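You operate a simulated robot arm through the tools that you are given. There is no shell and no other tool. Be economical: measure what you need, move in short steps, check, and stop when the job is done.

The job below is to be done with a simulated two-armed robot. You get a single attempt, and the scene is never put back.

JOB
Pick up the print nozzle with one hand, pass it to the other hand and put it on the casting bench. Set down upright: print nozzle.
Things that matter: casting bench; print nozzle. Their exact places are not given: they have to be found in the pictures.

It is judged by the outcome, as a careful person would: the job done as asked, and still so three seconds after it is handed in. It fails if anything else is knocked over, pushed out of place, dropped, spilled or broken.

ROBOT AND FRAMES
Two 7-joint arms with two-finger parallel grippers on one trunk, on a base that drives. Base frame: it is fixed to the floor where the robot stands at the start and does not move with it; the origin is under the middle of the robot, x ahead of it, y to its left, z up; the surface under the hand at the start is at about z = 0.86. Units: m, degrees, N and s.
The left shoulder is at the start at [0.07, 0.13, 1.187], the right one opposite. With the tool pointing down near the work surface each hand reaches from about 0.2 to 0.52 m from the robot's upright axis, wherever it stands, measured 20 degrees to its own side. Places, roughly: casting bench [-1, -3.5, 0.8]; print nozzle (7x7x10 cm) [0.5, -0.1, 0.9]. Payload 1.57 kg a hand.
The TCP of each hand is the grasp point between the finger pads, 0.03 m short of the fingertips. In the tool frame z runs along the fingers and y along their closing line. The gripper opens to 0.08 m. The fingers are 0.017 m wide and 0.012 m thick; the gripper's body (0.04 by 0.082 m) begins 0.08 m behind the TCP.
Orientation is that of the tool frame in the base frame, as a unit quaternion [w, x, y, z]. With the fingers straight down and closing along the base's y, the tool's x points along the base's -x, its y along +y and its z along -z.

CONTROLS
- The arms move only by the tool play_rows. It takes "left_targets", "right_targets" or both (then of equal length, played together; a hand with none holds still); each is one flat list of numbers, 7 for each row, row after row: the shift along the base's x, y, z in m, then the turn, a rotation vector about the base's x, y, z in degrees, then the opening, from 0 (shut) to 1 (fully open). In form: [tx, ty, tz, rx, ry, rz, hand, tx, ty, tz, rx, ry, rz, hand, ...]. A call has 1 to 10 rows; each row shifts and turns the commanded pose from where the row before left it. A row lasts 0.2 s, in which the tool goes at most 0.05 m and 8.6 degrees; a call with a longer step from one row to the next is refused whole, and so is a gripper value outside its range. Where a pose cannot be reached the arm comes as near as it can. A force on the tool above 40 N (or 10 N above the force at the start of the call, whichever is more), or a blocked arm, ends the call early, and 0.2 s more pass. The fingers move at their own pace (about 0.108 m/s each) and stop on an object; they squeeze with about 20 N. The grip force told is the motor's: it shows also when the fingers shut on nothing. Time passes only in rows, and 0.2 s behind the last, so rows that do not move let the fingers close. It gives the time, the measured TCP pose, the force on the tool (base axes), the opening and the grip force at its end, in the units of the frame above (readings bear some noise), with the torque about the TCP (base axes, N m) and any sound that the robot's microphone picked up, and new pictures: "pictures" is both (left out), scene, wrist or none (wrist: the cameras of the hands that moved).
- Cameras (640 x 400 px; columns grow to the right, rows downward): "scene" is now at [0.1358, -0.0415, 1.4163]; the picture's right is [-0.51, -0.86, 0.00], its down [-0.62, 0.37, -0.69] and it looks along [0.59, -0.35, -0.72] (base axes); focal length 276 px, centre (320, 200). "left" rides on the left gripper at [0.072, 0.007, -0.122] in its tool frame; the picture's right is [-0.09, 1.00, 0.00], its down [-0.84, -0.08, -0.54] and it looks along [-0.54, -0.05, 0.84] (tool axes); focal length 238 px, centre (320, 200). "right" rides on the right gripper at [0.072, -0.007, -0.122] in its tool frame; the picture's right is [0.09, 1.00, 0.00], its down [-0.84, 0.08, -0.54] and it looks along [-0.54, 0.05, 0.84] (tool axes); focal length 238 px, centre (320, 200).
- move_column(by): slides the trunk up (or, below 0, down) by that many m; the arms and the scene camera ride with it, the base frame stays. It gives what a move gives, with no picture.
- drive_base(legs): drives the robot by 1 to 6 legs, each [ahead, left, turn to the left] in m, m and degrees, along the robot's own axes; the way and the turn of a leg run together, so that a leg with both is an arc; at most 1.5 m and 180 degrees a leg. The arms and the cameras ride along, it lands a little off, and it stops where it bumps. It gives what a move gives, and a new picture of the scene camera.
- aim_head(pan, tilt): turns the head with the scene camera to pan (to the left, within 86 degrees either way) and tilt (down, from -29 to 69), counted from straight ahead of the robot. It gives what a move gives, and a new picture of the scene camera.
- measure_at(camera, pixels): there is no depth. For up to 12 entries [column, row, z] of the newest picture of that camera ("zoom" is the newest enlarged one), the place [x, y] in the base frame at which the ray of that pixel passes the height z, good to about 0.002 m, but the place of the scene camera against the robot may be out by one fixed shift of up to 0.025 m in any direction. It takes no simulated time.
- enlarge(camera, box): a new picture of the part [left, top, right, bottom] of that camera's present view, enlarged. It takes no simulated time.
- hand_in(): hands the job in; it is judged then, once.

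Work in short steps. Measure before you move; look again where a grasp or a placing could have gone wrong, and mend it. You have 80 turns and 260 pictures in all, those below and enlarged ones among them. Open the grippers and draw the arms clear of the work before you hand the job in, unless the task says otherwise; then end with one line.

The tools are called after "Call:" as name(argument=value, ...) on one line, values as JSON. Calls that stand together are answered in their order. play_rows: Moves the arms, as the interface text tells. Its arguments: {"type":"object","properties":{"left_targets":{"type":"array","items":{"type":"number"}},"right_targets":{"type":"array","items":{"type":"number"}},"pictures":{"type":"string","enum":["both","scene","wrist","none"]}},"required":[]} The other tools are called the same way: move_column (by) slides the trunk up or down; drive_base (legs) drives the base; aim_head (pan, tilt) turns the head that bears the scene camera; measure_at (camera, pixels) gives the place at which the rays of pixels pass given heights; enlarge (camera, box) takes an enlarged picture of a part of a camera's view; hand_in () hands the job in.

At the start:

```text
t: 0.0
left_ee_pos: [0.3283, 0.0081, 1.0641]
left_ee_rot: [0.0, 0.0, 1.0, 0.0]
left_force: [-0.4, -0.3, 0.9]
left_wrist_torque: [-0.01, 0.0, 0.03]
left_opening: 0.0799
left_gripper_force: 0.0
right_ee_pos: [0.2831, -0.2527, 1.0848]
right_ee_rot: [-0.001, 0.0, 1.0, 0.0]
right_force: [0.2, 0.3, 0.0]
right_wrist_torque: [-0.02, 0.01, -0.01]
right_opening: 0.0799
right_gripper_force: 0.2
trunk travel left (down, up): [-0.825, 0.115]
robot x, y, heading: [0.0011, -0.0009, -0.1]
head pan, tilt: [-30.6, 46.4]
```

scene: 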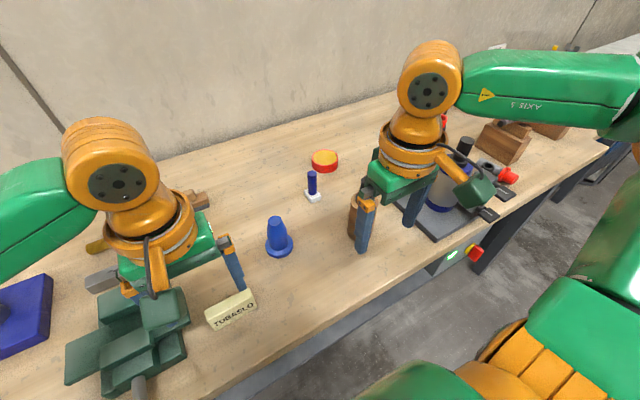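
right: 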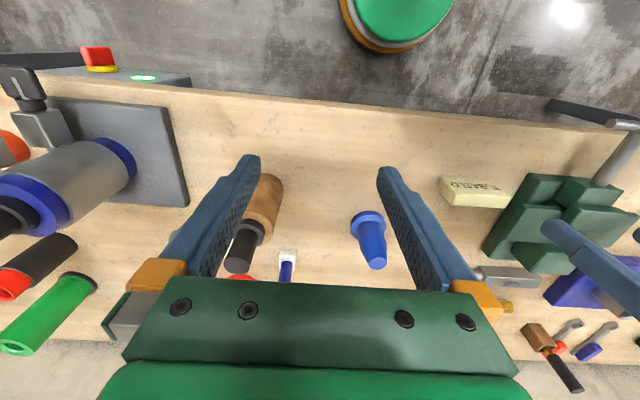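
left: 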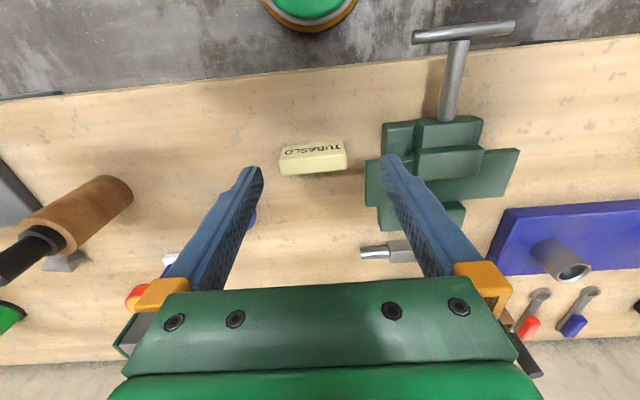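

The blue flanged cone at scene (278,238) looks like the print nozzle. I enlarge it and measure its base and top.

Call:
enlarge(camera="scene", box=[220, 140, 380, 280])

Call:
measure_at(camera="scene", pixels=[[265, 248, 0.86], [293, 243, 0.86], [279, 245, 0.86], [275, 219, 0.96], [232, 308, 0.88], [312, 197, 0.86], [355, 235, 0.86]])

Call:
measure_at(camera="right", pixels=[[367, 216, 0.86], [352, 220, 0.86], [385, 218, 0.86], [376, 262, 0.96], [375, 262, 0.95]])

```text
2.86 times, centred on (300, 210) of scene
```

zoom: 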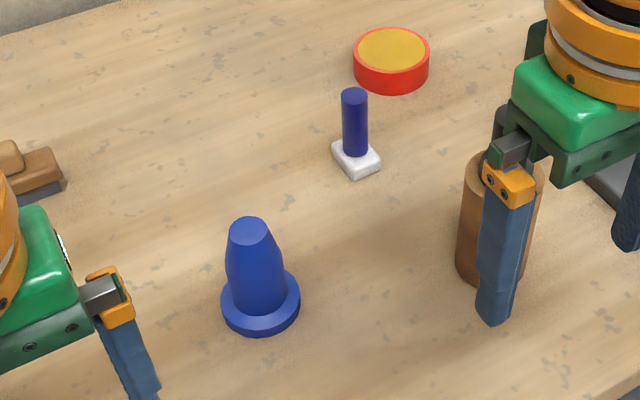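

```text
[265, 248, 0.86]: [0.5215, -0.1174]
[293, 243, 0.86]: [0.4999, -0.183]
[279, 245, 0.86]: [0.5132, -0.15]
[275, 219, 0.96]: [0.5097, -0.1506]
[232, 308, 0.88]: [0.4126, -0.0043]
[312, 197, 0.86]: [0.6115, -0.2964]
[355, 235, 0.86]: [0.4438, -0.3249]
```

```text
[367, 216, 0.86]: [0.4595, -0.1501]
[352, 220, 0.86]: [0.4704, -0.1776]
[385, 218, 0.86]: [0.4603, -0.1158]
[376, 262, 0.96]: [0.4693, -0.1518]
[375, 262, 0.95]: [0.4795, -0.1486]
```

The wrist camera puts the nozzle near (0.48, -0.148), top at z≈0.955. I raise the left hand out of the way and bring the right hand to a bit short of above the nozzle, still high, for a better look.

Call:
play_rows(right_targets=[0.03, 0.02, 0, 0, 0, 0, 1, 0.03, 0.02, 0, 0, 0, 0, 1, 0.03, 0.02, 0, 0, 0, 0, 1, 0.03, 0.02, 0, 0, 0, 0, 1, 0.02, 0.025, 0, 0, 0, 0, 1], left_targets=[0, 0.02, 0.03, 0, 0, 0, 1, 0, 0.02, 0.03, 0, 0, 0, 1, 0, 0.03, 0.02, 0, 0, 0, 1, 0, 0.03, 0.02, 0, 0, 0, 1, 0, 0.02, 0, 0, 0, 0, 1])

```text
t: 1.2
left_ee_pos: [0.3288, 0.1264, 1.1643]
left_ee_rot: [-0.001, 0.0, 1.0, -0.002]
left_force: [0.2, 0.7, 0.3]
left_wrist_torque: [-0.02, 0.0, 0.03]
left_opening: 0.08
left_gripper_force: 0.1
right_ee_pos: [0.4108, -0.1606, 1.0841]
right_ee_rot: [-0.001, 0.001, 1.0, -0.002]
right_force: [0.8, 0.3, -0.1]
right_wrist_torque: [0.0, -0.02, -0.02]
right_opening: 0.0799
right_gripper_force: 0.0
right hand out of reach, approached as far as the arm can: row 5
trunk travel left (down, up): [-0.825, 0.115]
robot x, y, heading: [0.0034, -0.0021, 0.1]
head pan, tilt: [-30.6, 46.4]
```

scene: 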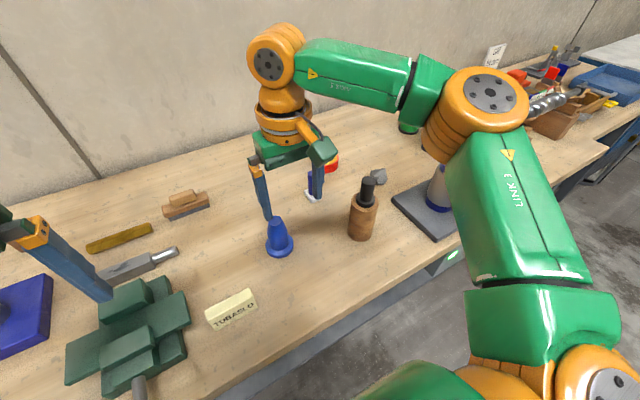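
right: 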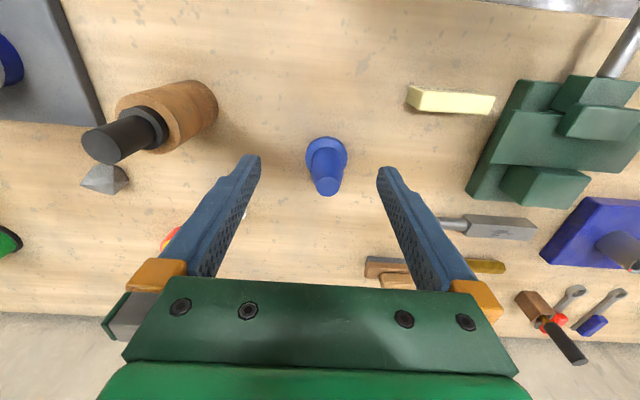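
left: 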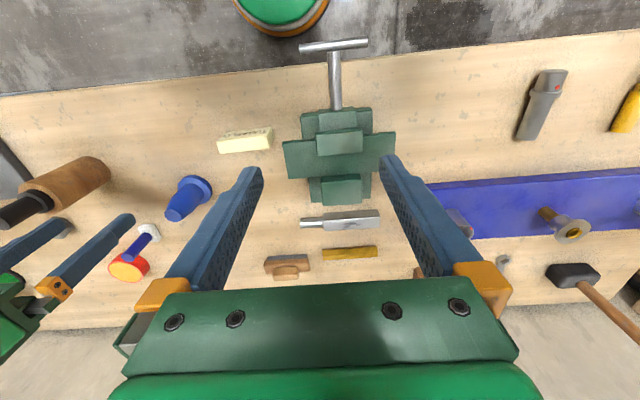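

The right hand is near its reach limit at this height. I measure the nozzle again from this closer view and where the table's near edge runs.

Call:
measure_at(camera="right", pixels=[[327, 135, 0.86], [306, 157, 0.865], [348, 152, 0.865], [327, 155, 0.87], [327, 187, 0.96], [327, 187, 0.95]])

Call:
measure_at(camera="scene", pixels=[[290, 358, 0.86], [420, 280, 0.86], [242, 398, 0.86], [279, 245, 0.86], [290, 395, 0]])

Call:
enlarge(camera="right", box=[270, 110, 390, 210])

```text
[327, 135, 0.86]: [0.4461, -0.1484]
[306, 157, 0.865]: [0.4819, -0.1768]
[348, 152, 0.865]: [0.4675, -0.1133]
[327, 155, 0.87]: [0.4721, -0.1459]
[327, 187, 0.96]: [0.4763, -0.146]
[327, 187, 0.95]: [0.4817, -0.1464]
```

```text
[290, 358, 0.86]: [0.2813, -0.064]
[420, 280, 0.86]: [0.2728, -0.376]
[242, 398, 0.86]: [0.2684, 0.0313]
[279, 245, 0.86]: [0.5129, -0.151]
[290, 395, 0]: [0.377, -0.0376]
```

```text
4.00 times, centred on (330, 160) of right
```

zoom: 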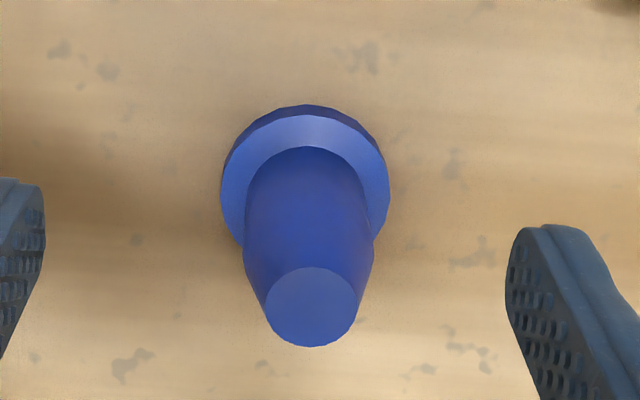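

Nozzle centre ≈ (0.479, -0.146). I lower the right hand short of it to z≈0.925, then plan to slide in along x with the fingers straddling it.

Call:
play_rows(right_targets=[0, 0.0, -0.04, 0, 0, 0, 1, 0, 0.0, -0.04, 0, 0, 0, 1, -0.01, 0.0, -0.04, 0, 0, 0, 1, 0, 0.0, -0.04, 0, 0, 0, 1])

```text
t: 2.2
left_ee_pos: [0.3275, 0.1246, 1.1657]
left_ee_rot: [0.0, 0.0, 1.0, 0.0]
left_force: [-0.2, 0.2, -0.4]
left_wrist_torque: [0.01, -0.01, 0.0]
left_opening: 0.0798
left_gripper_force: 0.0
right_ee_pos: [0.3826, -0.1745, 0.9348]
right_ee_rot: [0.0, 0.0, 1.0, 0.001]
right_force: [0.8, -0.7, 0.3]
right_wrist_torque: [0.0, -0.01, 0.0]
right_opening: 0.0801
right_gripper_force: 0.1
right hand out of reach, approached as far as the arm can: row 3, 4
trunk travel left (down, up): [-0.825, 0.115]
robot x, y, heading: [-0.0008, 0.0018, -0.2]
head pan, tilt: [-30.6, 46.4]
```

scene: 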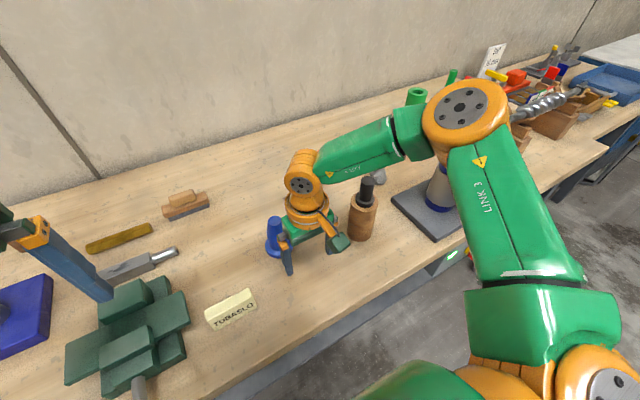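
right: 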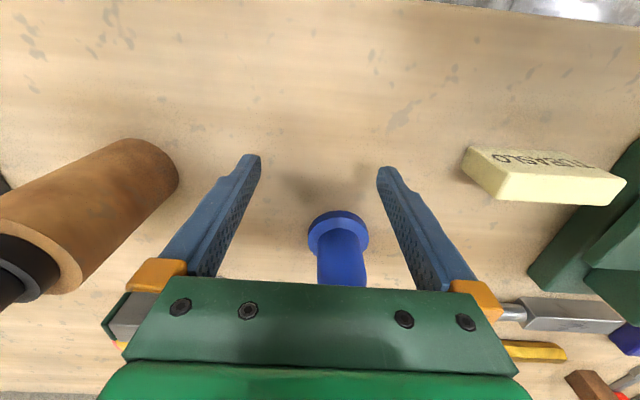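

The elbow is still clearly bent, so this may be a joint limit rather than full stretch. I try a small forward/left shift to see how the arm responds.

Call:
play_rows(right_targets=[0.02, 0.014, 0, 0, 0, 0, 1, 0.02, 0.014, 0, 0, 0, 0, 1, 0, 0, 0, 0, 0, 0, 1], pictures="scene")

```text
t: 3.0
left_ee_pos: [0.328, 0.1249, 1.1649]
left_ee_rot: [0.0, 0.0, 1.0, 0.0]
left_force: [-0.2, -0.3, 0.1]
left_wrist_torque: [0.0, -0.01, 0.01]
left_opening: 0.0799
left_gripper_force: 0.0
right_ee_pos: [0.3896, -0.171, 0.9472]
right_ee_rot: [0.0, 0.0, 1.0, 0.0]
right_force: [-0.1, 0.0, 0.0]
right_wrist_torque: [-0.04, 0.0, -0.05]
right_opening: 0.0801
right_gripper_force: 0.1
right hand out of reach, approached as far as the arm can: row 1, 2
trunk travel left (down, up): [-0.825, 0.115]
robot x, y, heading: [0.0037, 0.0015, 0.4]
head pan, tilt: [-30.6, 46.4]
```

scene: 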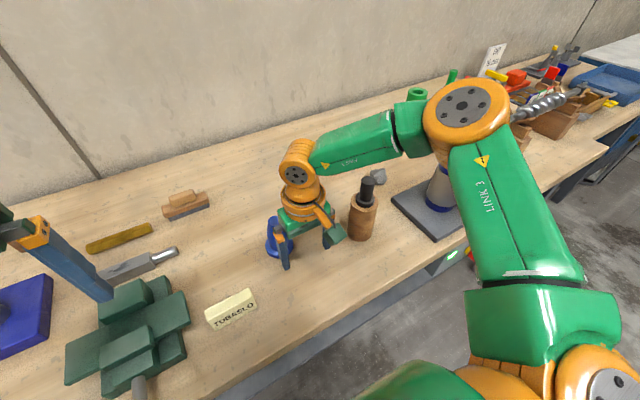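

The readings fit a true stretch limit. I raise the right hand above the objects and pull it back a little, then drive the base slightly forward.

Call:
play_rows(right_targets=[-0.02, 0, 0.04, 0, 0, 0, 1, -0.02, 0, 0.04, 0, 0, 0, 1, -0.02, 0, 0.04, 0, 0, 0, 1, 0, 0, 0, 0, 0, 0, 1], pictures="none")

Call:
drive_base(legs=[[0.05, 0, 0]])

```text
t: 4.0
left_ee_pos: [0.3281, 0.1256, 1.1643]
left_ee_rot: [0.0, 0.0, 1.0, 0.0]
left_force: [0.7, 0.1, 0.0]
left_wrist_torque: [0.0, 0.04, -0.01]
left_opening: 0.0798
left_gripper_force: 0.2
right_ee_pos: [0.3282, -0.1741, 1.0677]
right_ee_rot: [0.0, 0.0, 1.0, 0.0]
right_force: [-0.2, -0.5, -0.2]
right_wrist_torque: [0.0, 0.0, 0.02]
right_opening: 0.0801
right_gripper_force: 0.0
trunk travel left (down, up): [-0.825, 0.115]
robot x, y, heading: [0.0003, -0.0013, 0.1]
head pan, tilt: [-30.6, 46.4]
```

```text
t: 4.9
left_ee_pos: [0.3707, 0.1255, 1.168]
left_ee_rot: [0.003, 0.0, 1.0, 0.0]
left_force: [-0.4, -0.5, -0.3]
left_wrist_torque: [0.0, -0.05, 0.0]
left_opening: 0.0801
left_gripper_force: 0.1
right_ee_pos: [0.3709, -0.1739, 1.0696]
right_ee_rot: [0.004, 0.0, 1.0, 0.0]
right_force: [-0.5, -0.4, 0.2]
right_wrist_torque: [0.02, -0.08, 0.0]
right_opening: 0.0799
right_gripper_force: 0.1
trunk travel left (down, up): [-0.825, 0.115]
robot x, y, heading: [0.0489, 0.0016, -0.2]
head pan, tilt: [-30.6, 46.4]
```

scene: 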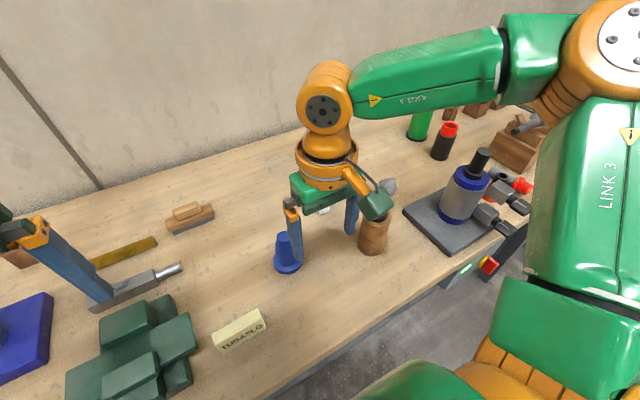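

No bump. I drive another 5 cm forward and then see the wrist picture.

Call:
drive_base(legs=[[0.05, 0, 0]])

Call:
play_rows(right_targets=[0, 0.03, 0, 0, 0, 0, 1], pictures="wrist")

```text
t: 5.8
left_ee_pos: [0.4205, 0.1248, 1.1681]
left_ee_rot: [0.002, 0.0, 1.0, 0.0]
left_force: [-0.3, -0.2, -0.4]
left_wrist_torque: [-0.01, -0.06, -0.02]
left_opening: 0.0799
left_gripper_force: 0.0
right_ee_pos: [0.4212, -0.1739, 1.0696]
right_ee_rot: [0.003, 0.001, 1.0, -0.001]
right_force: [-1.4, 0.2, 0.8]
right_wrist_torque: [0.01, -0.01, 0.01]
right_opening: 0.08
right_gripper_force: 0.1
trunk travel left (down, up): [-0.825, 0.115]
robot x, y, heading: [0.0979, 0.0014, -0.1]
head pan, tilt: [-30.6, 46.4]
```

scene: 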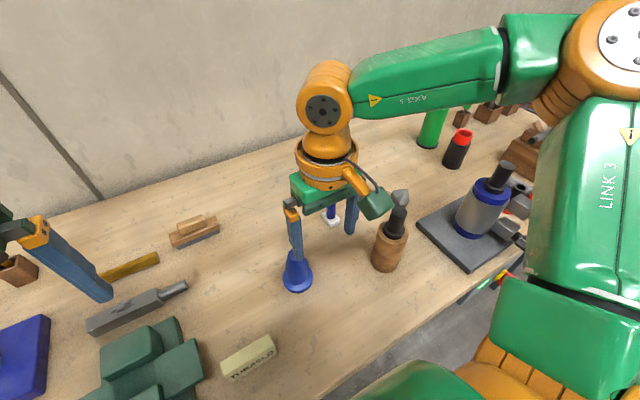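

```text
t: 6.2
left_ee_pos: [0.4277, 0.1265, 1.1647]
left_ee_rot: [-0.001, 0.001, 1.0, 0.0]
left_force: [-1.0, 0.2, -0.7]
left_wrist_torque: [-0.01, 0.02, -0.01]
left_opening: 0.0798
left_gripper_force: 0.1
right_ee_pos: [0.429, -0.1404, 1.0669]
right_ee_rot: [0.0, 0.0, 1.0, -0.001]
right_force: [0.6, -0.2, -0.8]
right_wrist_torque: [-0.04, -0.01, 0.02]
right_opening: 0.0798
right_gripper_force: 0.0
trunk travel left (down, up): [-0.825, 0.115]
robot x, y, heading: [0.0998, 0.0003, -0.2]
head pan, tilt: [-30.6, 46.4]
```

right: 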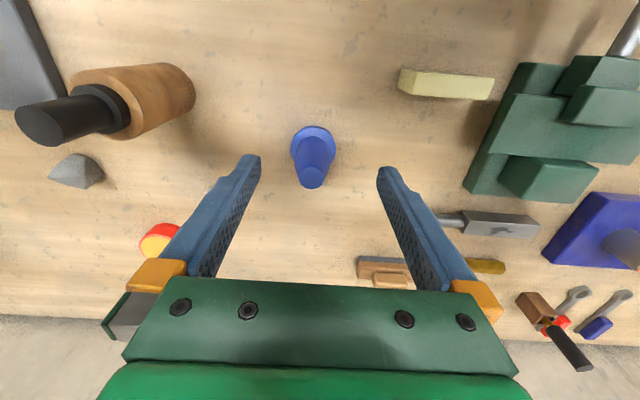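

Call:
measure_at(camera="right", pixels=[[313, 125, 0.86], [291, 146, 0.865], [336, 143, 0.865], [312, 179, 0.96], [312, 179, 0.95], [404, 95, 0.86]])

```text
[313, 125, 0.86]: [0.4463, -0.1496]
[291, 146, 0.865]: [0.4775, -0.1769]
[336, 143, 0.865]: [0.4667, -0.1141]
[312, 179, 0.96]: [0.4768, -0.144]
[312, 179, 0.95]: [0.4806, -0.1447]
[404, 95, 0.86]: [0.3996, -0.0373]
```

Nozzle at (0.479, -0.146) confirmed. I move over it at height, then check before the descent.

Call:
play_rows(right_targets=[0.025, -0.003, 0, 0, 0, 0, 1, 0.025, -0.003, 0, 0, 0, 0, 1, 0, 0, -0.03, 0, 0, 0, 1, 0, 0, -0.025, 0, 0, 0, 1])

```text
t: 7.2
left_ee_pos: [0.4273, 0.124, 1.1659]
left_ee_rot: [0.001, 0.001, 1.0, 0.0]
left_force: [0.3, -0.6, 0.4]
left_wrist_torque: [0.04, 0.0, -0.01]
left_opening: 0.0802
left_gripper_force: 0.0
right_ee_pos: [0.4757, -0.1519, 1.0114]
right_ee_rot: [0.0, 0.001, 1.0, 0.0]
right_force: [0.8, -0.8, -0.9]
right_wrist_torque: [0.02, 0.01, -0.01]
right_opening: 0.0799
right_gripper_force: 0.1
trunk travel left (down, up): [-0.825, 0.115]
robot x, y, heading: [0.1005, 0.0005, -0.0]
head pan, tilt: [-30.6, 46.4]
```

scene: 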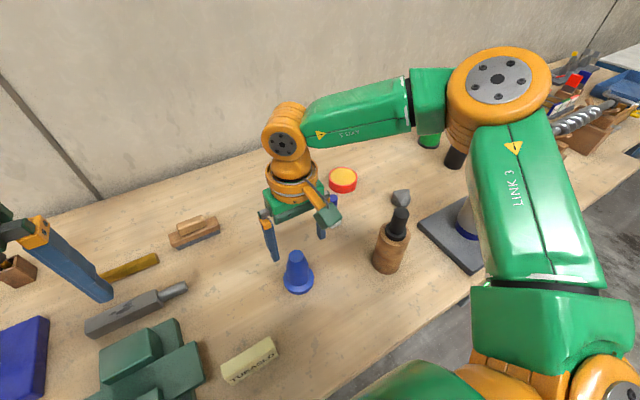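
right: 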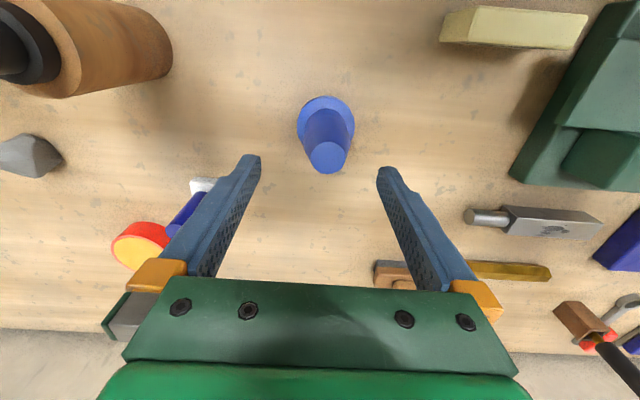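

Call:
measure_at(camera="right", pixels=[[328, 157, 0.96], [328, 157, 0.95], [298, 125, 0.865], [355, 123, 0.865], [326, 96, 0.86]])

```text
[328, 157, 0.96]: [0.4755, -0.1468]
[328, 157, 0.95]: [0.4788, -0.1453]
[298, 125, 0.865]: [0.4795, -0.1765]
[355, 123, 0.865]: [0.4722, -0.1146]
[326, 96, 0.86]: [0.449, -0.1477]
```

Right hand is 3–6 mm off; I correct it and descend to z≈0.925 around the nozzle.

Call:
play_rows(right_targets=[0.004, 0.006, 0, 0, 0, 0, 1, 0, 0, -0.03, 0, 0, 0, 1, 0, 0, -0.03, 0, 0, 0, 1, 0, 0, -0.025, 0, 0, 0, 1])

```text
t: 8.2
left_ee_pos: [0.4263, 0.1234, 1.1654]
left_ee_rot: [0.0, 0.001, 1.0, 0.0]
left_force: [0.5, -0.1, 1.3]
left_wrist_torque: [0.0, 0.0, 0.02]
left_opening: 0.0801
left_gripper_force: 0.0
right_ee_pos: [0.465, -0.1575, 0.938]
right_ee_rot: [0.001, 0.0, 1.0, 0.0]
right_force: [-0.4, -0.2, 0.2]
right_wrist_torque: [-0.01, 0.01, -0.03]
right_opening: 0.08
right_gripper_force: 0.0
right hand out of reach, approached as far as the arm can: row 3, 4
trunk travel left (down, up): [-0.825, 0.115]
robot x, y, heading: [0.0964, -0.0047, -0.2]
head pan, tilt: [-30.6, 46.4]
```

scene: 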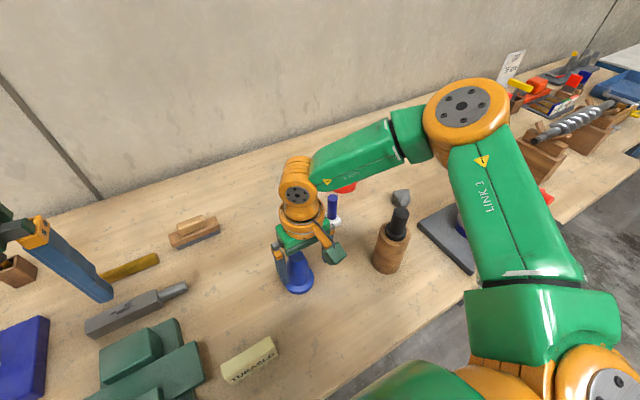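
right: 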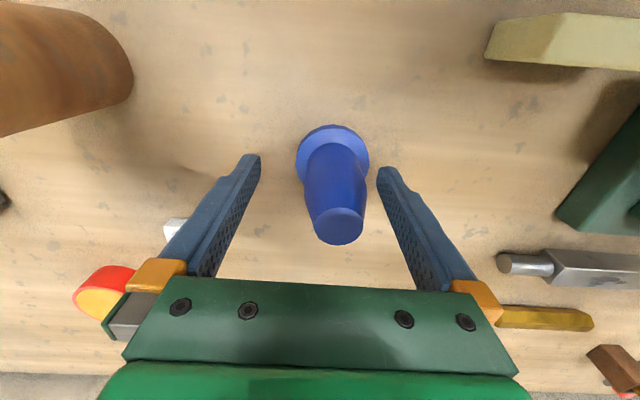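

Stretch limit again while descending. I lift a little back over the nozzle centre, then lower by the trunk instead.

Call:
play_rows(right_targets=[0, 0, 0.03, 0, 0, 0, 1, 0.007, 0.006, 0.03, 0, 0, 0, 1, 0.007, 0.006, 0, 0, 0, 0, 1, 0, 0, 0, 0, 0, 0, 1], pictures="wrist")

```text
t: 9.2
left_ee_pos: [0.4262, 0.1238, 1.1662]
left_ee_rot: [0.0, 0.001, 1.0, -0.001]
left_force: [-0.4, 0.1, -0.1]
left_wrist_torque: [0.02, 0.03, -0.02]
left_opening: 0.08
left_gripper_force: 0.0
right_ee_pos: [0.4789, -0.145, 0.9977]
right_ee_rot: [0.0, 0.001, 1.0, 0.0]
right_force: [0.3, 0.1, -0.5]
right_wrist_torque: [0.01, -0.02, 0.01]
right_opening: 0.0799
right_gripper_force: 0.0
trunk travel left (down, up): [-0.825, 0.115]
robot x, y, heading: [0.0992, 0.0007, -0.3]
head pan, tilt: [-30.6, 46.4]
```

right: 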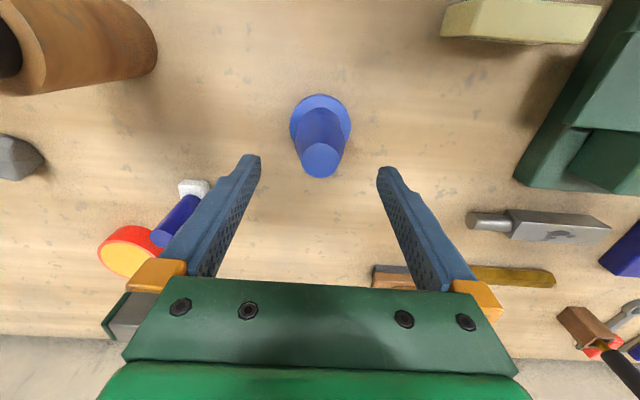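

Aligned at (0.479,-0.145). I lower the trunk by 7 cm, to TCP z≈0.928.

Call:
move_column(by=-0.04)

Call:
move_column(by=-0.03)

Call:
play_rows(right_targets=[0, 0, 0, 0, 0, 0, 1])

```text
t: 10.1
left_ee_pos: [0.4264, 0.1244, 1.126]
left_ee_rot: [0.0, 0.001, 1.0, 0.0]
left_force: [0.9, -0.3, 0.3]
left_wrist_torque: [0.01, -0.01, 0.01]
left_opening: 0.0802
left_gripper_force: 0.0
right_ee_pos: [0.4793, -0.1456, 0.9569]
right_ee_rot: [0.0, 0.0, 1.0, 0.0]
right_force: [0.2, -0.8, 0.3]
right_wrist_torque: [-0.01, 0.01, 0.01]
right_opening: 0.08
right_gripper_force: 0.0
trunk travel left (down, up): [-0.785, 0.155]
robot x, y, heading: [0.1013, -0.0036, -0.3]
head pan, tilt: [-30.6, 46.4]
```

```text
t: 10.8
left_ee_pos: [0.4262, 0.1241, 1.0957]
left_ee_rot: [-0.001, 0.0, 1.0, 0.0]
left_force: [-0.5, 0.6, 0.9]
left_wrist_torque: [0.02, 0.04, 0.0]
left_opening: 0.0801
left_gripper_force: 0.0
right_ee_pos: [0.4789, -0.1457, 0.928]
right_ee_rot: [0.0, 0.001, 1.0, -0.001]
right_force: [0.2, 0.3, 0.1]
right_wrist_torque: [0.01, -0.03, 0.0]
right_opening: 0.0798
right_gripper_force: 0.2
trunk travel left (down, up): [-0.755, 0.185]
robot x, y, heading: [0.095, 0.0018, 0.1]
head pan, tilt: [-30.6, 46.4]
```

```text
t: 11.2
left_ee_pos: [0.4259, 0.1243, 1.0949]
left_ee_rot: [0.0, 0.001, 1.0, 0.0]
left_force: [0.6, -0.4, -0.7]
left_wrist_torque: [-0.04, 0.01, 0.02]
left_opening: 0.0803
left_gripper_force: 0.0
right_ee_pos: [0.4805, -0.1455, 0.9271]
right_ee_rot: [0.0, 0.001, 1.0, 0.0]
right_force: [0.3, 0.3, 0.7]
right_wrist_torque: [0.0, 0.02, 0.0]
right_opening: 0.08
right_gripper_force: 0.1
trunk travel left (down, up): [-0.755, 0.185]
robot x, y, heading: [0.0997, 0.0025, -0.0]
head pan, tilt: [-30.6, 46.4]
```

scene: 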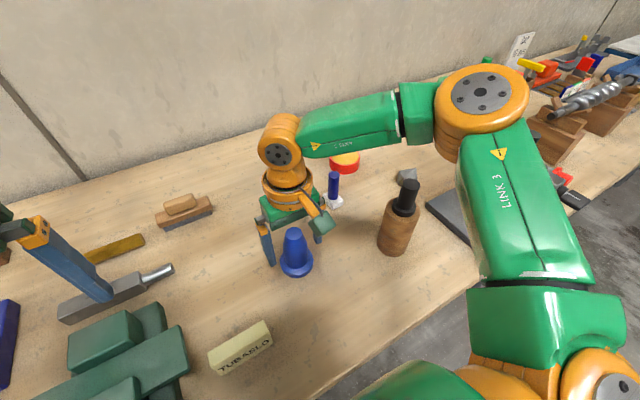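
right: 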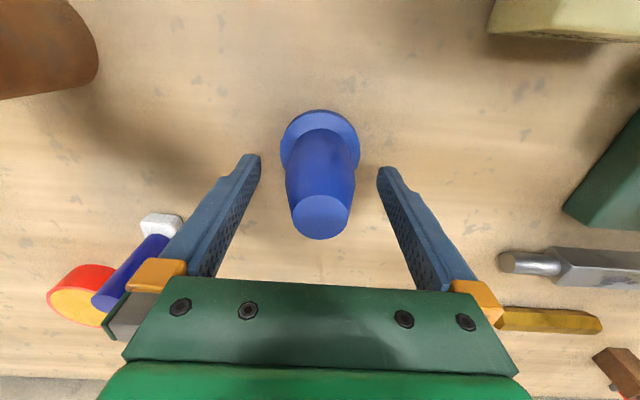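

The TCP projects to about (321,192) in the wrist view, on the nozzle's axis. I close the right gripper.

Call:
play_rows(right_targets=[0, 0, 0, 0, 0, 0, 0.4, 0, 0, 0, 0, 0, 0, 0.2, 0, 0, 0, 0, 0, 0, 0, 0, 0, 0, 0, 0, 0, 0], pictures="wrist")

```text
t: 12.2
left_ee_pos: [0.4263, 0.1226, 1.0958]
left_ee_rot: [0.0, 0.001, 1.0, 0.0]
left_force: [-0.4, -0.3, 0.9]
left_wrist_torque: [0.0, -0.04, -0.01]
left_opening: 0.08
left_gripper_force: 0.1
right_ee_pos: [0.4797, -0.1458, 0.9272]
right_ee_rot: [0.0, 0.0, 1.0, 0.0]
right_force: [-0.4, -0.5, 0.2]
right_wrist_torque: [-0.02, 0.01, -0.04]
right_opening: 0.0432
right_gripper_force: 19.8
trunk travel left (down, up): [-0.755, 0.185]
robot x, y, heading: [0.0966, -0.0018, -0.4]
head pan, tilt: [-30.6, 46.4]
```

right: 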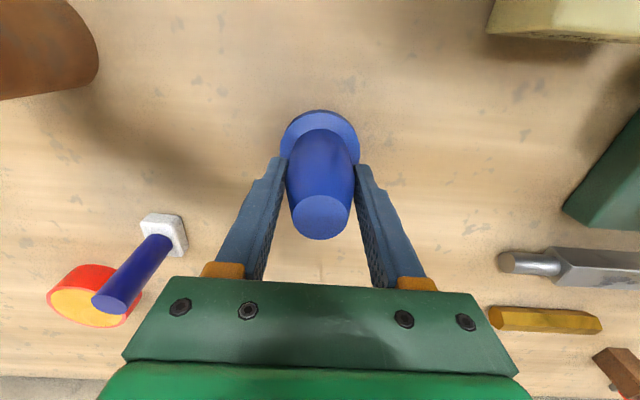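

Gripped (0.043 m, 20 N). I lift with the trunk and check the hold.

Call:
move_column(by=0.07)

Call:
play_rows(right_targets=[0, 0, 0.03, 0, 0, 0, 0, -0.01, 0, 0.03, 0, 0, 0, 0, -0.02, 0, 0.03, 0, 0, 0, 0, -0.02, 0, 0.03, 0, 0, 0, 0])

```text
t: 13.3
left_ee_pos: [0.4269, 0.1244, 1.1659]
left_ee_rot: [0.0, 0.001, 1.0, 0.001]
left_force: [-0.5, -0.1, -0.1]
left_wrist_torque: [0.0, 0.05, 0.0]
left_opening: 0.0799
left_gripper_force: 0.1
right_ee_pos: [0.4812, -0.1459, 0.9976]
right_ee_rot: [0.0, 0.001, 1.0, 0.0]
right_force: [0.0, 0.8, -1.6]
right_wrist_torque: [-0.01, -0.05, 0.01]
right_opening: 0.0429
right_gripper_force: 20.1
trunk travel left (down, up): [-0.825, 0.115]
robot x, y, heading: [0.0974, 0.0032, -0.4]
head pan, tilt: [-30.6, 46.4]
```

```text
t: 14.3
left_ee_pos: [0.4254, 0.1238, 1.1653]
left_ee_rot: [0.001, 0.0, 1.0, 0.0]
left_force: [-0.5, -0.2, 0.3]
left_wrist_torque: [0.0, -0.06, 0.01]
left_opening: 0.0801
left_gripper_force: 0.0
right_ee_pos: [0.4252, -0.146, 1.1195]
right_ee_rot: [0.0, 0.001, 1.0, 0.001]
right_force: [-0.4, -0.2, -1.7]
right_wrist_torque: [0.01, -0.01, -0.02]
right_opening: 0.0434
right_gripper_force: 20.3
trunk travel left (down, up): [-0.825, 0.115]
robot x, y, heading: [0.0968, 0.0026, -0.1]
head pan, tilt: [-30.6, 46.4]
```

scene: 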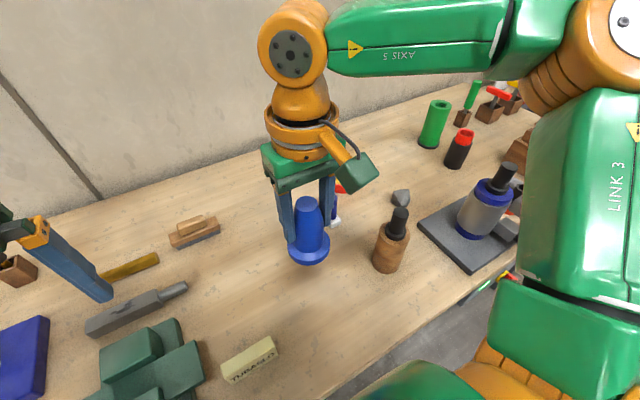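
right: 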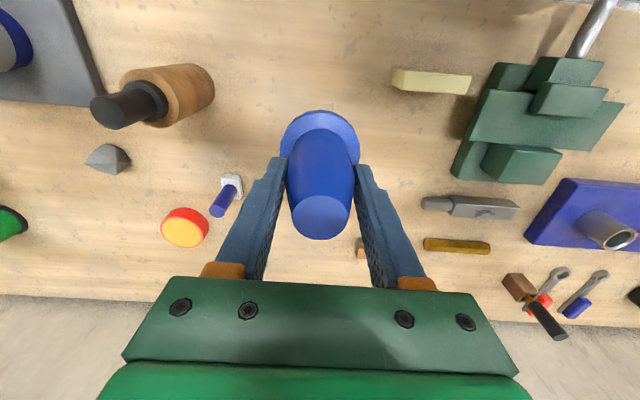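

The nozzle is held firmly (about 1.7 N). I back away from the table for a clear handover and look toward the casting bench.

Call:
drive_base(legs=[[-0.45, 0, 0]])

Call:
aim_head(pan=-86, tilt=15)

```text
t: 17.0
left_ee_pos: [-0.0058, 0.1215, 1.1648]
left_ee_rot: [-0.001, 0.013, 1.0, 0.0]
left_force: [0.6, 0.8, 0.1]
left_wrist_torque: [0.0, 0.05, 0.03]
left_opening: 0.0801
left_gripper_force: 0.0
right_ee_pos: [-0.0119, -0.1498, 1.1171]
right_ee_rot: [-0.001, 0.013, 1.0, 0.0]
right_force: [-0.3, -0.7, -2.0]
right_wrist_torque: [0.01, -0.01, 0.02]
right_opening: 0.043
right_gripper_force: 19.4
trunk travel left (down, up): [-0.825, 0.115]
robot x, y, heading: [-0.3363, 0.0009, -1.3]
head pan, tilt: [-30.6, 46.4]
```

scene: 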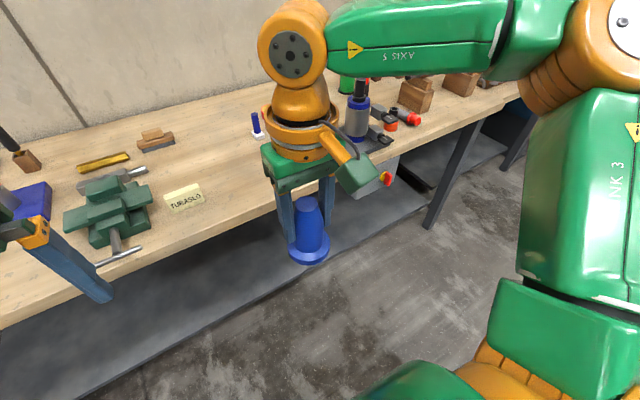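

```text
t: 18.2
left_ee_pos: [-0.008, 0.1223, 1.166]
left_ee_rot: [0.0, 0.013, 1.0, 0.0]
left_force: [-0.9, -0.7, 0.6]
left_wrist_torque: [-0.03, -0.02, 0.01]
left_opening: 0.0799
left_gripper_force: 0.0
right_ee_pos: [-0.0128, -0.1495, 1.1184]
right_ee_rot: [-0.001, 0.014, 1.0, 0.0]
right_force: [-0.2, -0.4, -2.5]
right_wrist_torque: [-0.01, 0.02, 0.0]
right_opening: 0.0431
right_gripper_force: 19.8
trunk travel left (down, up): [-0.825, 0.115]
robot x, y, heading: [-0.337, 0.0064, -1.3]
head pan, tilt: [-85.9, 15.0]
```

scene: 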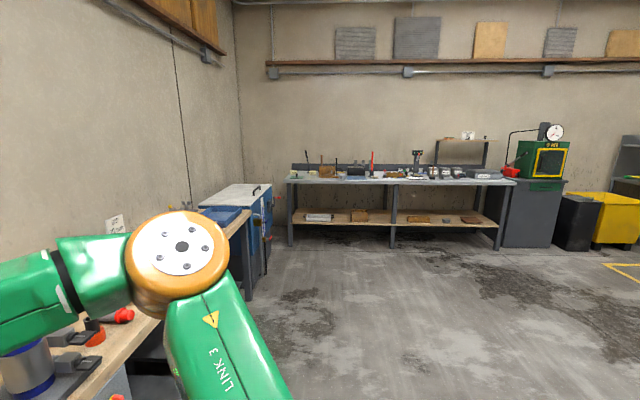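

The steel-topped bench at columns 290–515 matches the rough location of the casting bench. I enlarge it and measure its extents.

Call:
enlarge(camera="scene", box=[280, 120, 520, 260])

Call:
measure_at(camera="scene", pixels=[[290, 182, 0.8], [513, 183, 0.8], [295, 243, 0], [395, 246, 0], [498, 249, 0], [250, 298, 0], [266, 273, 0]])

```text
2.67 times, centred on (400, 190) of scene
```

zoom: 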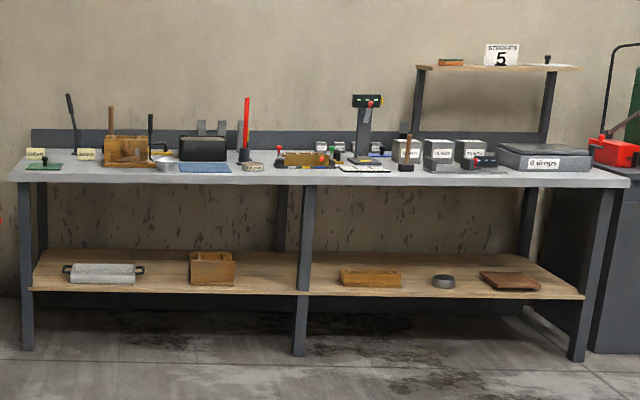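

```text
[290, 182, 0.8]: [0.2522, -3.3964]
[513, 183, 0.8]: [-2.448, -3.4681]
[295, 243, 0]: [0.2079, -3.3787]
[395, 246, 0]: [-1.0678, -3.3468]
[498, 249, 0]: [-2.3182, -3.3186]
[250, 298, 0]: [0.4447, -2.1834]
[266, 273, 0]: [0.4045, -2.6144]
```

Bench located: front edge at y≈-3.35, x from about 0.25 to -2.45. Now I pre-turn the left hand for the handover: first yaw 90° while moving left.

Call:
play_rows(left_targets=[0, 0.015, 0, 0, 0, 8.5, 1, 0, 0.015, 0, 0, 0, 8.5, 1, 0, 0.015, 0, 0, 0, 8.5, 1, 0, 0.015, 0, 0, 0, 8.5, 1, 0, 0.015, 0, 0, 0, 8.5, 1, 0, 0.015, 0, 0, 0, 8.5, 1, 0, 0.015, 0, 0, 0, 8.5, 1, 0, 0, 0, 0, 0, 8.5, 1, 0, 0, 0, 0, 0, 8.5, 1, 0, 0, 0, 0, 0, 8.5, 1], pictures="none")

Call:
aim_head(pan=0, tilt=50)

```text
t: 20.4
left_ee_pos: [-0.0085, 0.2269, 1.1654]
left_ee_rot: [0.0, -0.667, 0.745, 0.0]
left_force: [0.9, 0.3, 0.2]
left_wrist_torque: [0.0, -0.01, 0.0]
left_opening: 0.0799
left_gripper_force: 0.1
right_ee_pos: [-0.014, -0.1478, 1.1189]
right_ee_rot: [0.0, 0.014, 1.0, 0.0]
right_force: [-0.3, -0.2, -1.4]
right_wrist_torque: [0.0, -0.02, 0.0]
right_opening: 0.0433
right_gripper_force: 20.2
trunk travel left (down, up): [-0.825, 0.115]
robot x, y, heading: [-0.3415, 0.0066, -1.6]
head pan, tilt: [-85.9, 15.0]
```

```text
t: 22.0
left_ee_pos: [-0.008, 0.2262, 1.1644]
left_ee_rot: [0.0, -0.666, 0.746, 0.001]
left_force: [-0.5, 0.3, 0.1]
left_wrist_torque: [0.02, 0.0, -0.02]
left_opening: 0.0799
left_gripper_force: 0.1
right_ee_pos: [-0.0131, -0.1492, 1.1175]
right_ee_rot: [-0.001, 0.013, 1.0, 0.0]
right_force: [0.5, -1.1, -1.7]
right_wrist_torque: [0.02, -0.02, 0.01]
right_opening: 0.0434
right_gripper_force: 19.7
trunk travel left (down, up): [-0.825, 0.115]
robot x, y, heading: [-0.3412, 0.0051, -1.4]
head pan, tilt: [0.0, 50.0]
```

scene: 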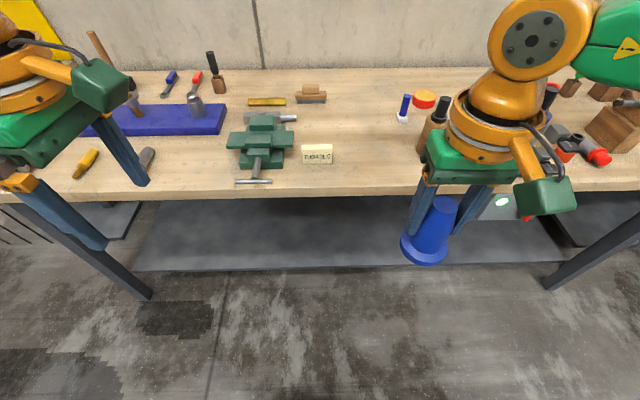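

Yaw works. Now I tilt the left tool by about 60° so its fingers point toward the right hand and somewhat down.

Call:
play_rows(left_targets=[0, 0, 0, 0, 0, 6, 1, 0, 0, 0, -8.5, 0, 0, 1, 0, 0, 0, -8.5, 0, 0, 1, 0, 0, 0, -8.5, 0, 0, 1, 0, 0, 0, -8.5, 0, 0, 1, 0, 0, 0, -8.5, 0, 0, 1, 0, 0, 0, -8.5, 0, 0, 1, 0, 0, 0, -8.5, 0, 0, 1])

```text
t: 23.8
left_ee_pos: [-0.0077, 0.2295, 1.1646]
left_ee_rot: [-0.35, -0.611, 0.616, -0.353]
left_force: [1.0, 0.4, -0.8]
left_wrist_torque: [0.02, 0.04, 0.03]
left_opening: 0.08
left_gripper_force: 0.1
right_ee_pos: [-0.0139, -0.1482, 1.1172]
right_ee_rot: [0.0, 0.014, 1.0, 0.0]
right_force: [-0.6, -0.3, -2.2]
right_wrist_torque: [-0.05, -0.02, 0.01]
right_opening: 0.0431
right_gripper_force: 19.6
trunk travel left (down, up): [-0.825, 0.115]
robot x, y, heading: [-0.3402, 0.0054, -1.2]
head pan, tilt: [0.0, 50.0]
```

scene: 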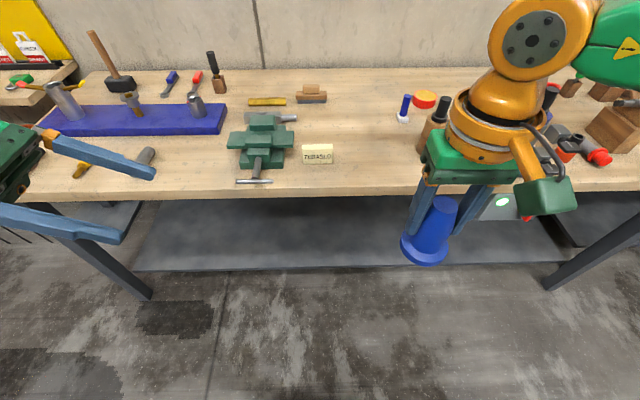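
left: 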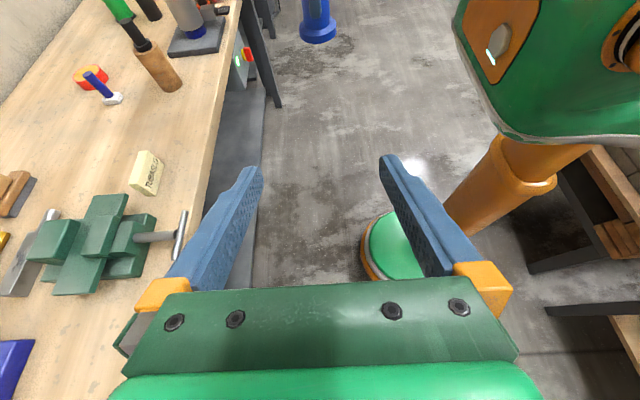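

Turn succeeded with the camera above. To keep the camera box clear of the right gripper I tilt a further 12°, lower the left hand to the nozzle's lower body (z≈1.088), and bring the right hand toward the middle.

Call:
play_rows(left_targets=[0, 0, -0.02, -8.5, 0, 0, 1, 0, 0, -0.02, -4, 0, 0, 1, -0.005, 0, -0.02, 0, 0, 0, 1, 0, 0, -0.017, 0, 0, 0, 1, 0, -0.04, 0, 0, 0, 0, 1, 0, -0.04, 0, 0, 0, 0, 1], right_targets=[0, 0.03, 0, 0, 0, 0, 0, 0, 0.03, 0, 0, 0, 0, 0, 0, 0.03, 0, 0, 0, 0, 0, 0, 0, 0, 0, 0, 0, 0, 0, 0, 0, 0, 0, 0, 0, 0, 0, 0, 0, 0, 0, 0])

```text
t: 25.2
left_ee_pos: [-0.0125, 0.1493, 1.0893]
left_ee_rot: [-0.413, -0.57, 0.575, -0.417]
left_force: [0.3, -0.6, 0.9]
left_wrist_torque: [0.02, -0.01, -0.02]
left_opening: 0.0798
left_gripper_force: 0.0
right_ee_pos: [-0.0133, -0.1102, 1.1172]
right_ee_rot: [0.0, 0.013, 1.0, 0.001]
right_force: [0.4, 0.7, -1.4]
right_wrist_torque: [0.03, -0.01, -0.01]
right_opening: 0.0432
right_gripper_force: 20.3
right hand out of reach, approached as far as the arm can: row 2, 3
trunk travel left (down, up): [-0.825, 0.115]
robot x, y, heading: [-0.3397, 0.0034, -1.5]
head pan, tilt: [0.0, 50.0]
```

scene: 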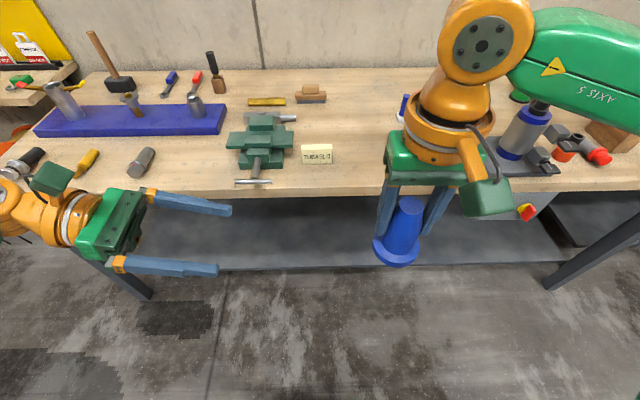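
right: 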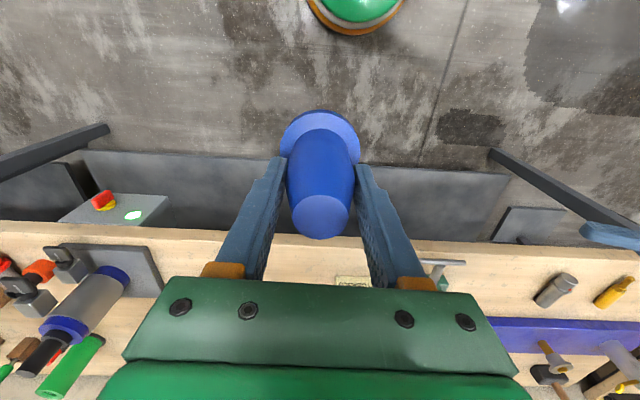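
left: 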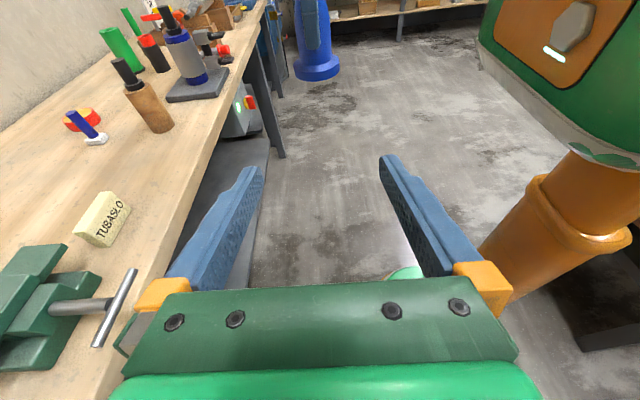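

Call:
measure_at(camera="left", pixels=[[317, 81, 1.05], [295, 66, 1.055], [340, 66, 1.055], [317, 55, 1.065], [317, 40, 1.07]])

Call:
enlarge(camera="left", box=[240, 0, 400, 100])

```text
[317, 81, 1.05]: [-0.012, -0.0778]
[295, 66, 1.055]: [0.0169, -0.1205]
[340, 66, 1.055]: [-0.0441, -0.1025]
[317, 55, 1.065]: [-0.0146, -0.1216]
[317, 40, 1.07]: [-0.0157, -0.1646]
```

```text
4.00 times, centred on (320, 50) of left
```

zoom: 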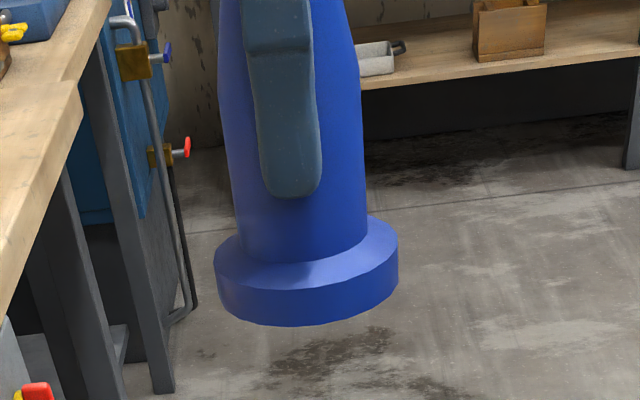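

Geometry checks out: flange centre ≈ (-0.0135, -0.112), base z≈1.05. I advance the left hand most of the way and look.

Call:
play_rows(left_targets=[0, -0.04, 0, 0, 0, 0, 1, 0, -0.04, 0, 0, 0, 0, 1, 0, -0.04, 0, 0, 0, 0, 1, 0, -0.04, 0, 0, 0, 0, 1, 0, -0.03, 0, 0, 0, 0, 1])

```text
t: 26.4
left_ee_pos: [-0.0101, -0.0447, 1.09]
left_ee_rot: [-0.414, -0.57, 0.574, -0.417]
left_force: [-0.2, 0.0, -0.5]
left_wrist_torque: [0.03, 0.0, 0.04]
left_opening: 0.0801
left_gripper_force: 0.0
right_ee_pos: [-0.0123, -0.1107, 1.1155]
right_ee_rot: [0.0, 0.012, 1.0, 0.001]
right_force: [0.2, 0.6, -2.7]
right_wrist_torque: [0.0, 0.01, 0.0]
right_opening: 0.0429
right_gripper_force: 20.4
trunk travel left (down, up): [-0.825, 0.115]
robot x, y, heading: [-0.3434, 0.0017, -1.6]
head pan, tilt: [0.0, 50.0]
```

scene: 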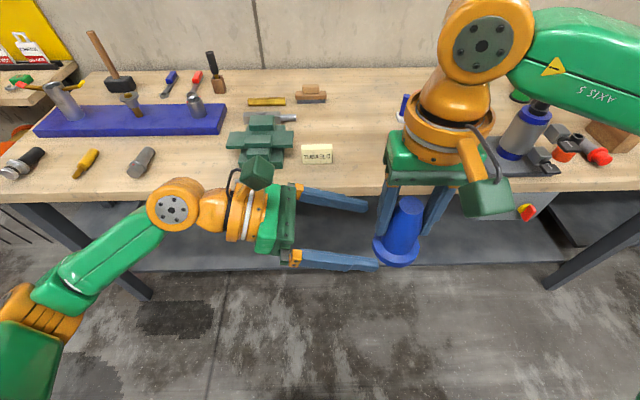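
left: 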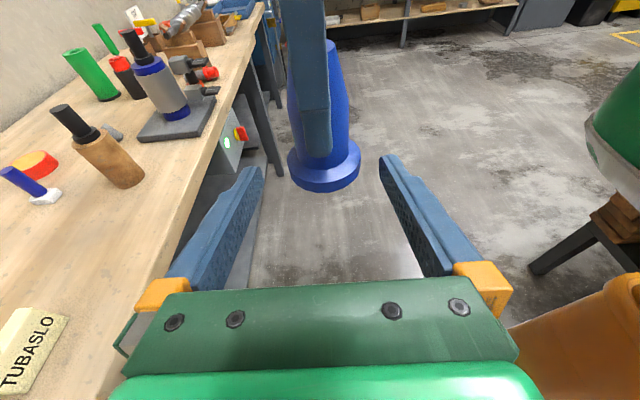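

Everything is lined up, with the left camera box well clear. I move the last 6.5 cm.

Call:
play_rows(left_targets=[-0.001, -0.03, 0, 0, 0, 0, 1, -0.001, -0.025, 0, 0, 0, 0, 1, 0, -0.011, 0, 0, 0, 0, 1, 0, 0, 0, 0, 0, 0, 1])

```text
t: 27.4
left_ee_pos: [-0.0139, -0.1103, 1.0897]
left_ee_rot: [-0.414, -0.569, 0.574, -0.418]
left_force: [0.1, 0.2, -1.0]
left_wrist_torque: [-0.01, -0.01, 0.0]
left_opening: 0.0801
left_gripper_force: 0.1
right_ee_pos: [-0.0129, -0.108, 1.1173]
right_ee_rot: [-0.001, 0.012, 1.0, 0.0]
right_force: [-0.3, -0.5, -2.1]
right_wrist_torque: [0.03, 0.0, -0.01]
right_opening: 0.043
right_gripper_force: 20.0
trunk travel left (down, up): [-0.825, 0.115]
robot x, y, heading: [-0.3346, 0.007, -1.4]
head pan, tilt: [0.0, 50.0]
```

scene: 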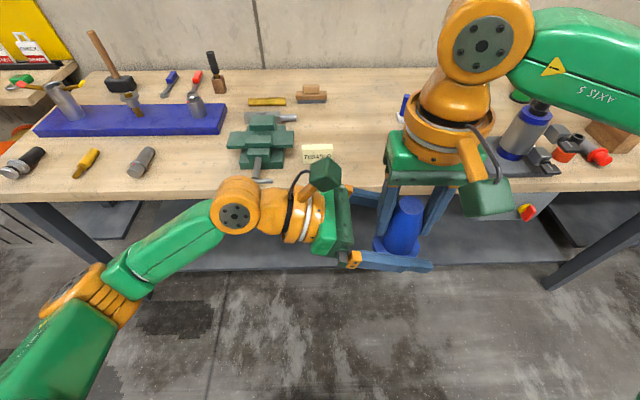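
left: 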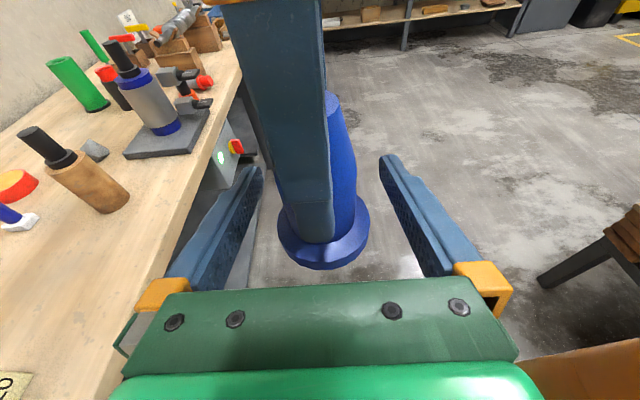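

Nozzle sits centred between the left fingers. I close the left hand.

Call:
play_rows(left_targets=[0, 0, 0, 0, 0, 0, 0.5, 0, 0, 0, 0, 0, 0, 0.2, 0, 0, 0, 0, 0, 0, 0, 0, 0, 0, 0, 0, 0, 0], pictures="both")

```text
t: 28.4
left_ee_pos: [-0.013, -0.1091, 1.0893]
left_ee_rot: [-0.414, -0.57, 0.574, -0.418]
left_force: [13.1, -4.5, 0.6]
left_wrist_torque: [0.06, 0.21, 0.0]
left_opening: 0.0435
left_gripper_force: 20.1
right_ee_pos: [-0.0124, -0.1085, 1.1165]
right_ee_rot: [-0.001, 0.013, 1.0, 0.001]
right_force: [-12.5, 3.5, 0.6]
right_wrist_torque: [0.09, 0.15, -0.03]
right_opening: 0.0429
right_gripper_force: 19.9
trunk travel left (down, up): [-0.825, 0.115]
robot x, y, heading: [-0.3372, 0.0066, -1.5]
head pan, tilt: [0.0, 50.0]
```

scene: 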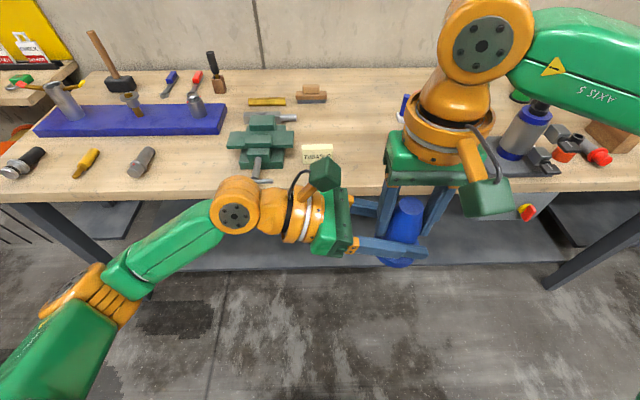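
left: 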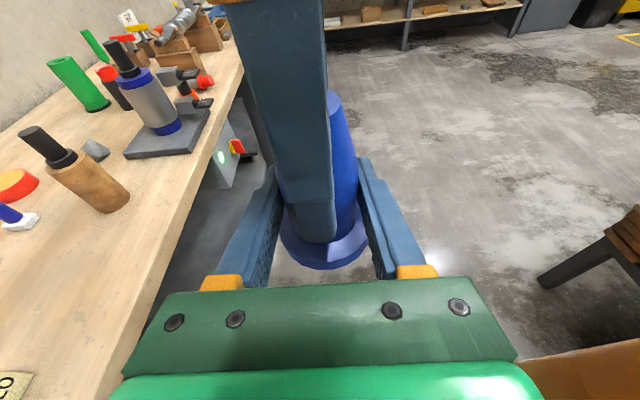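

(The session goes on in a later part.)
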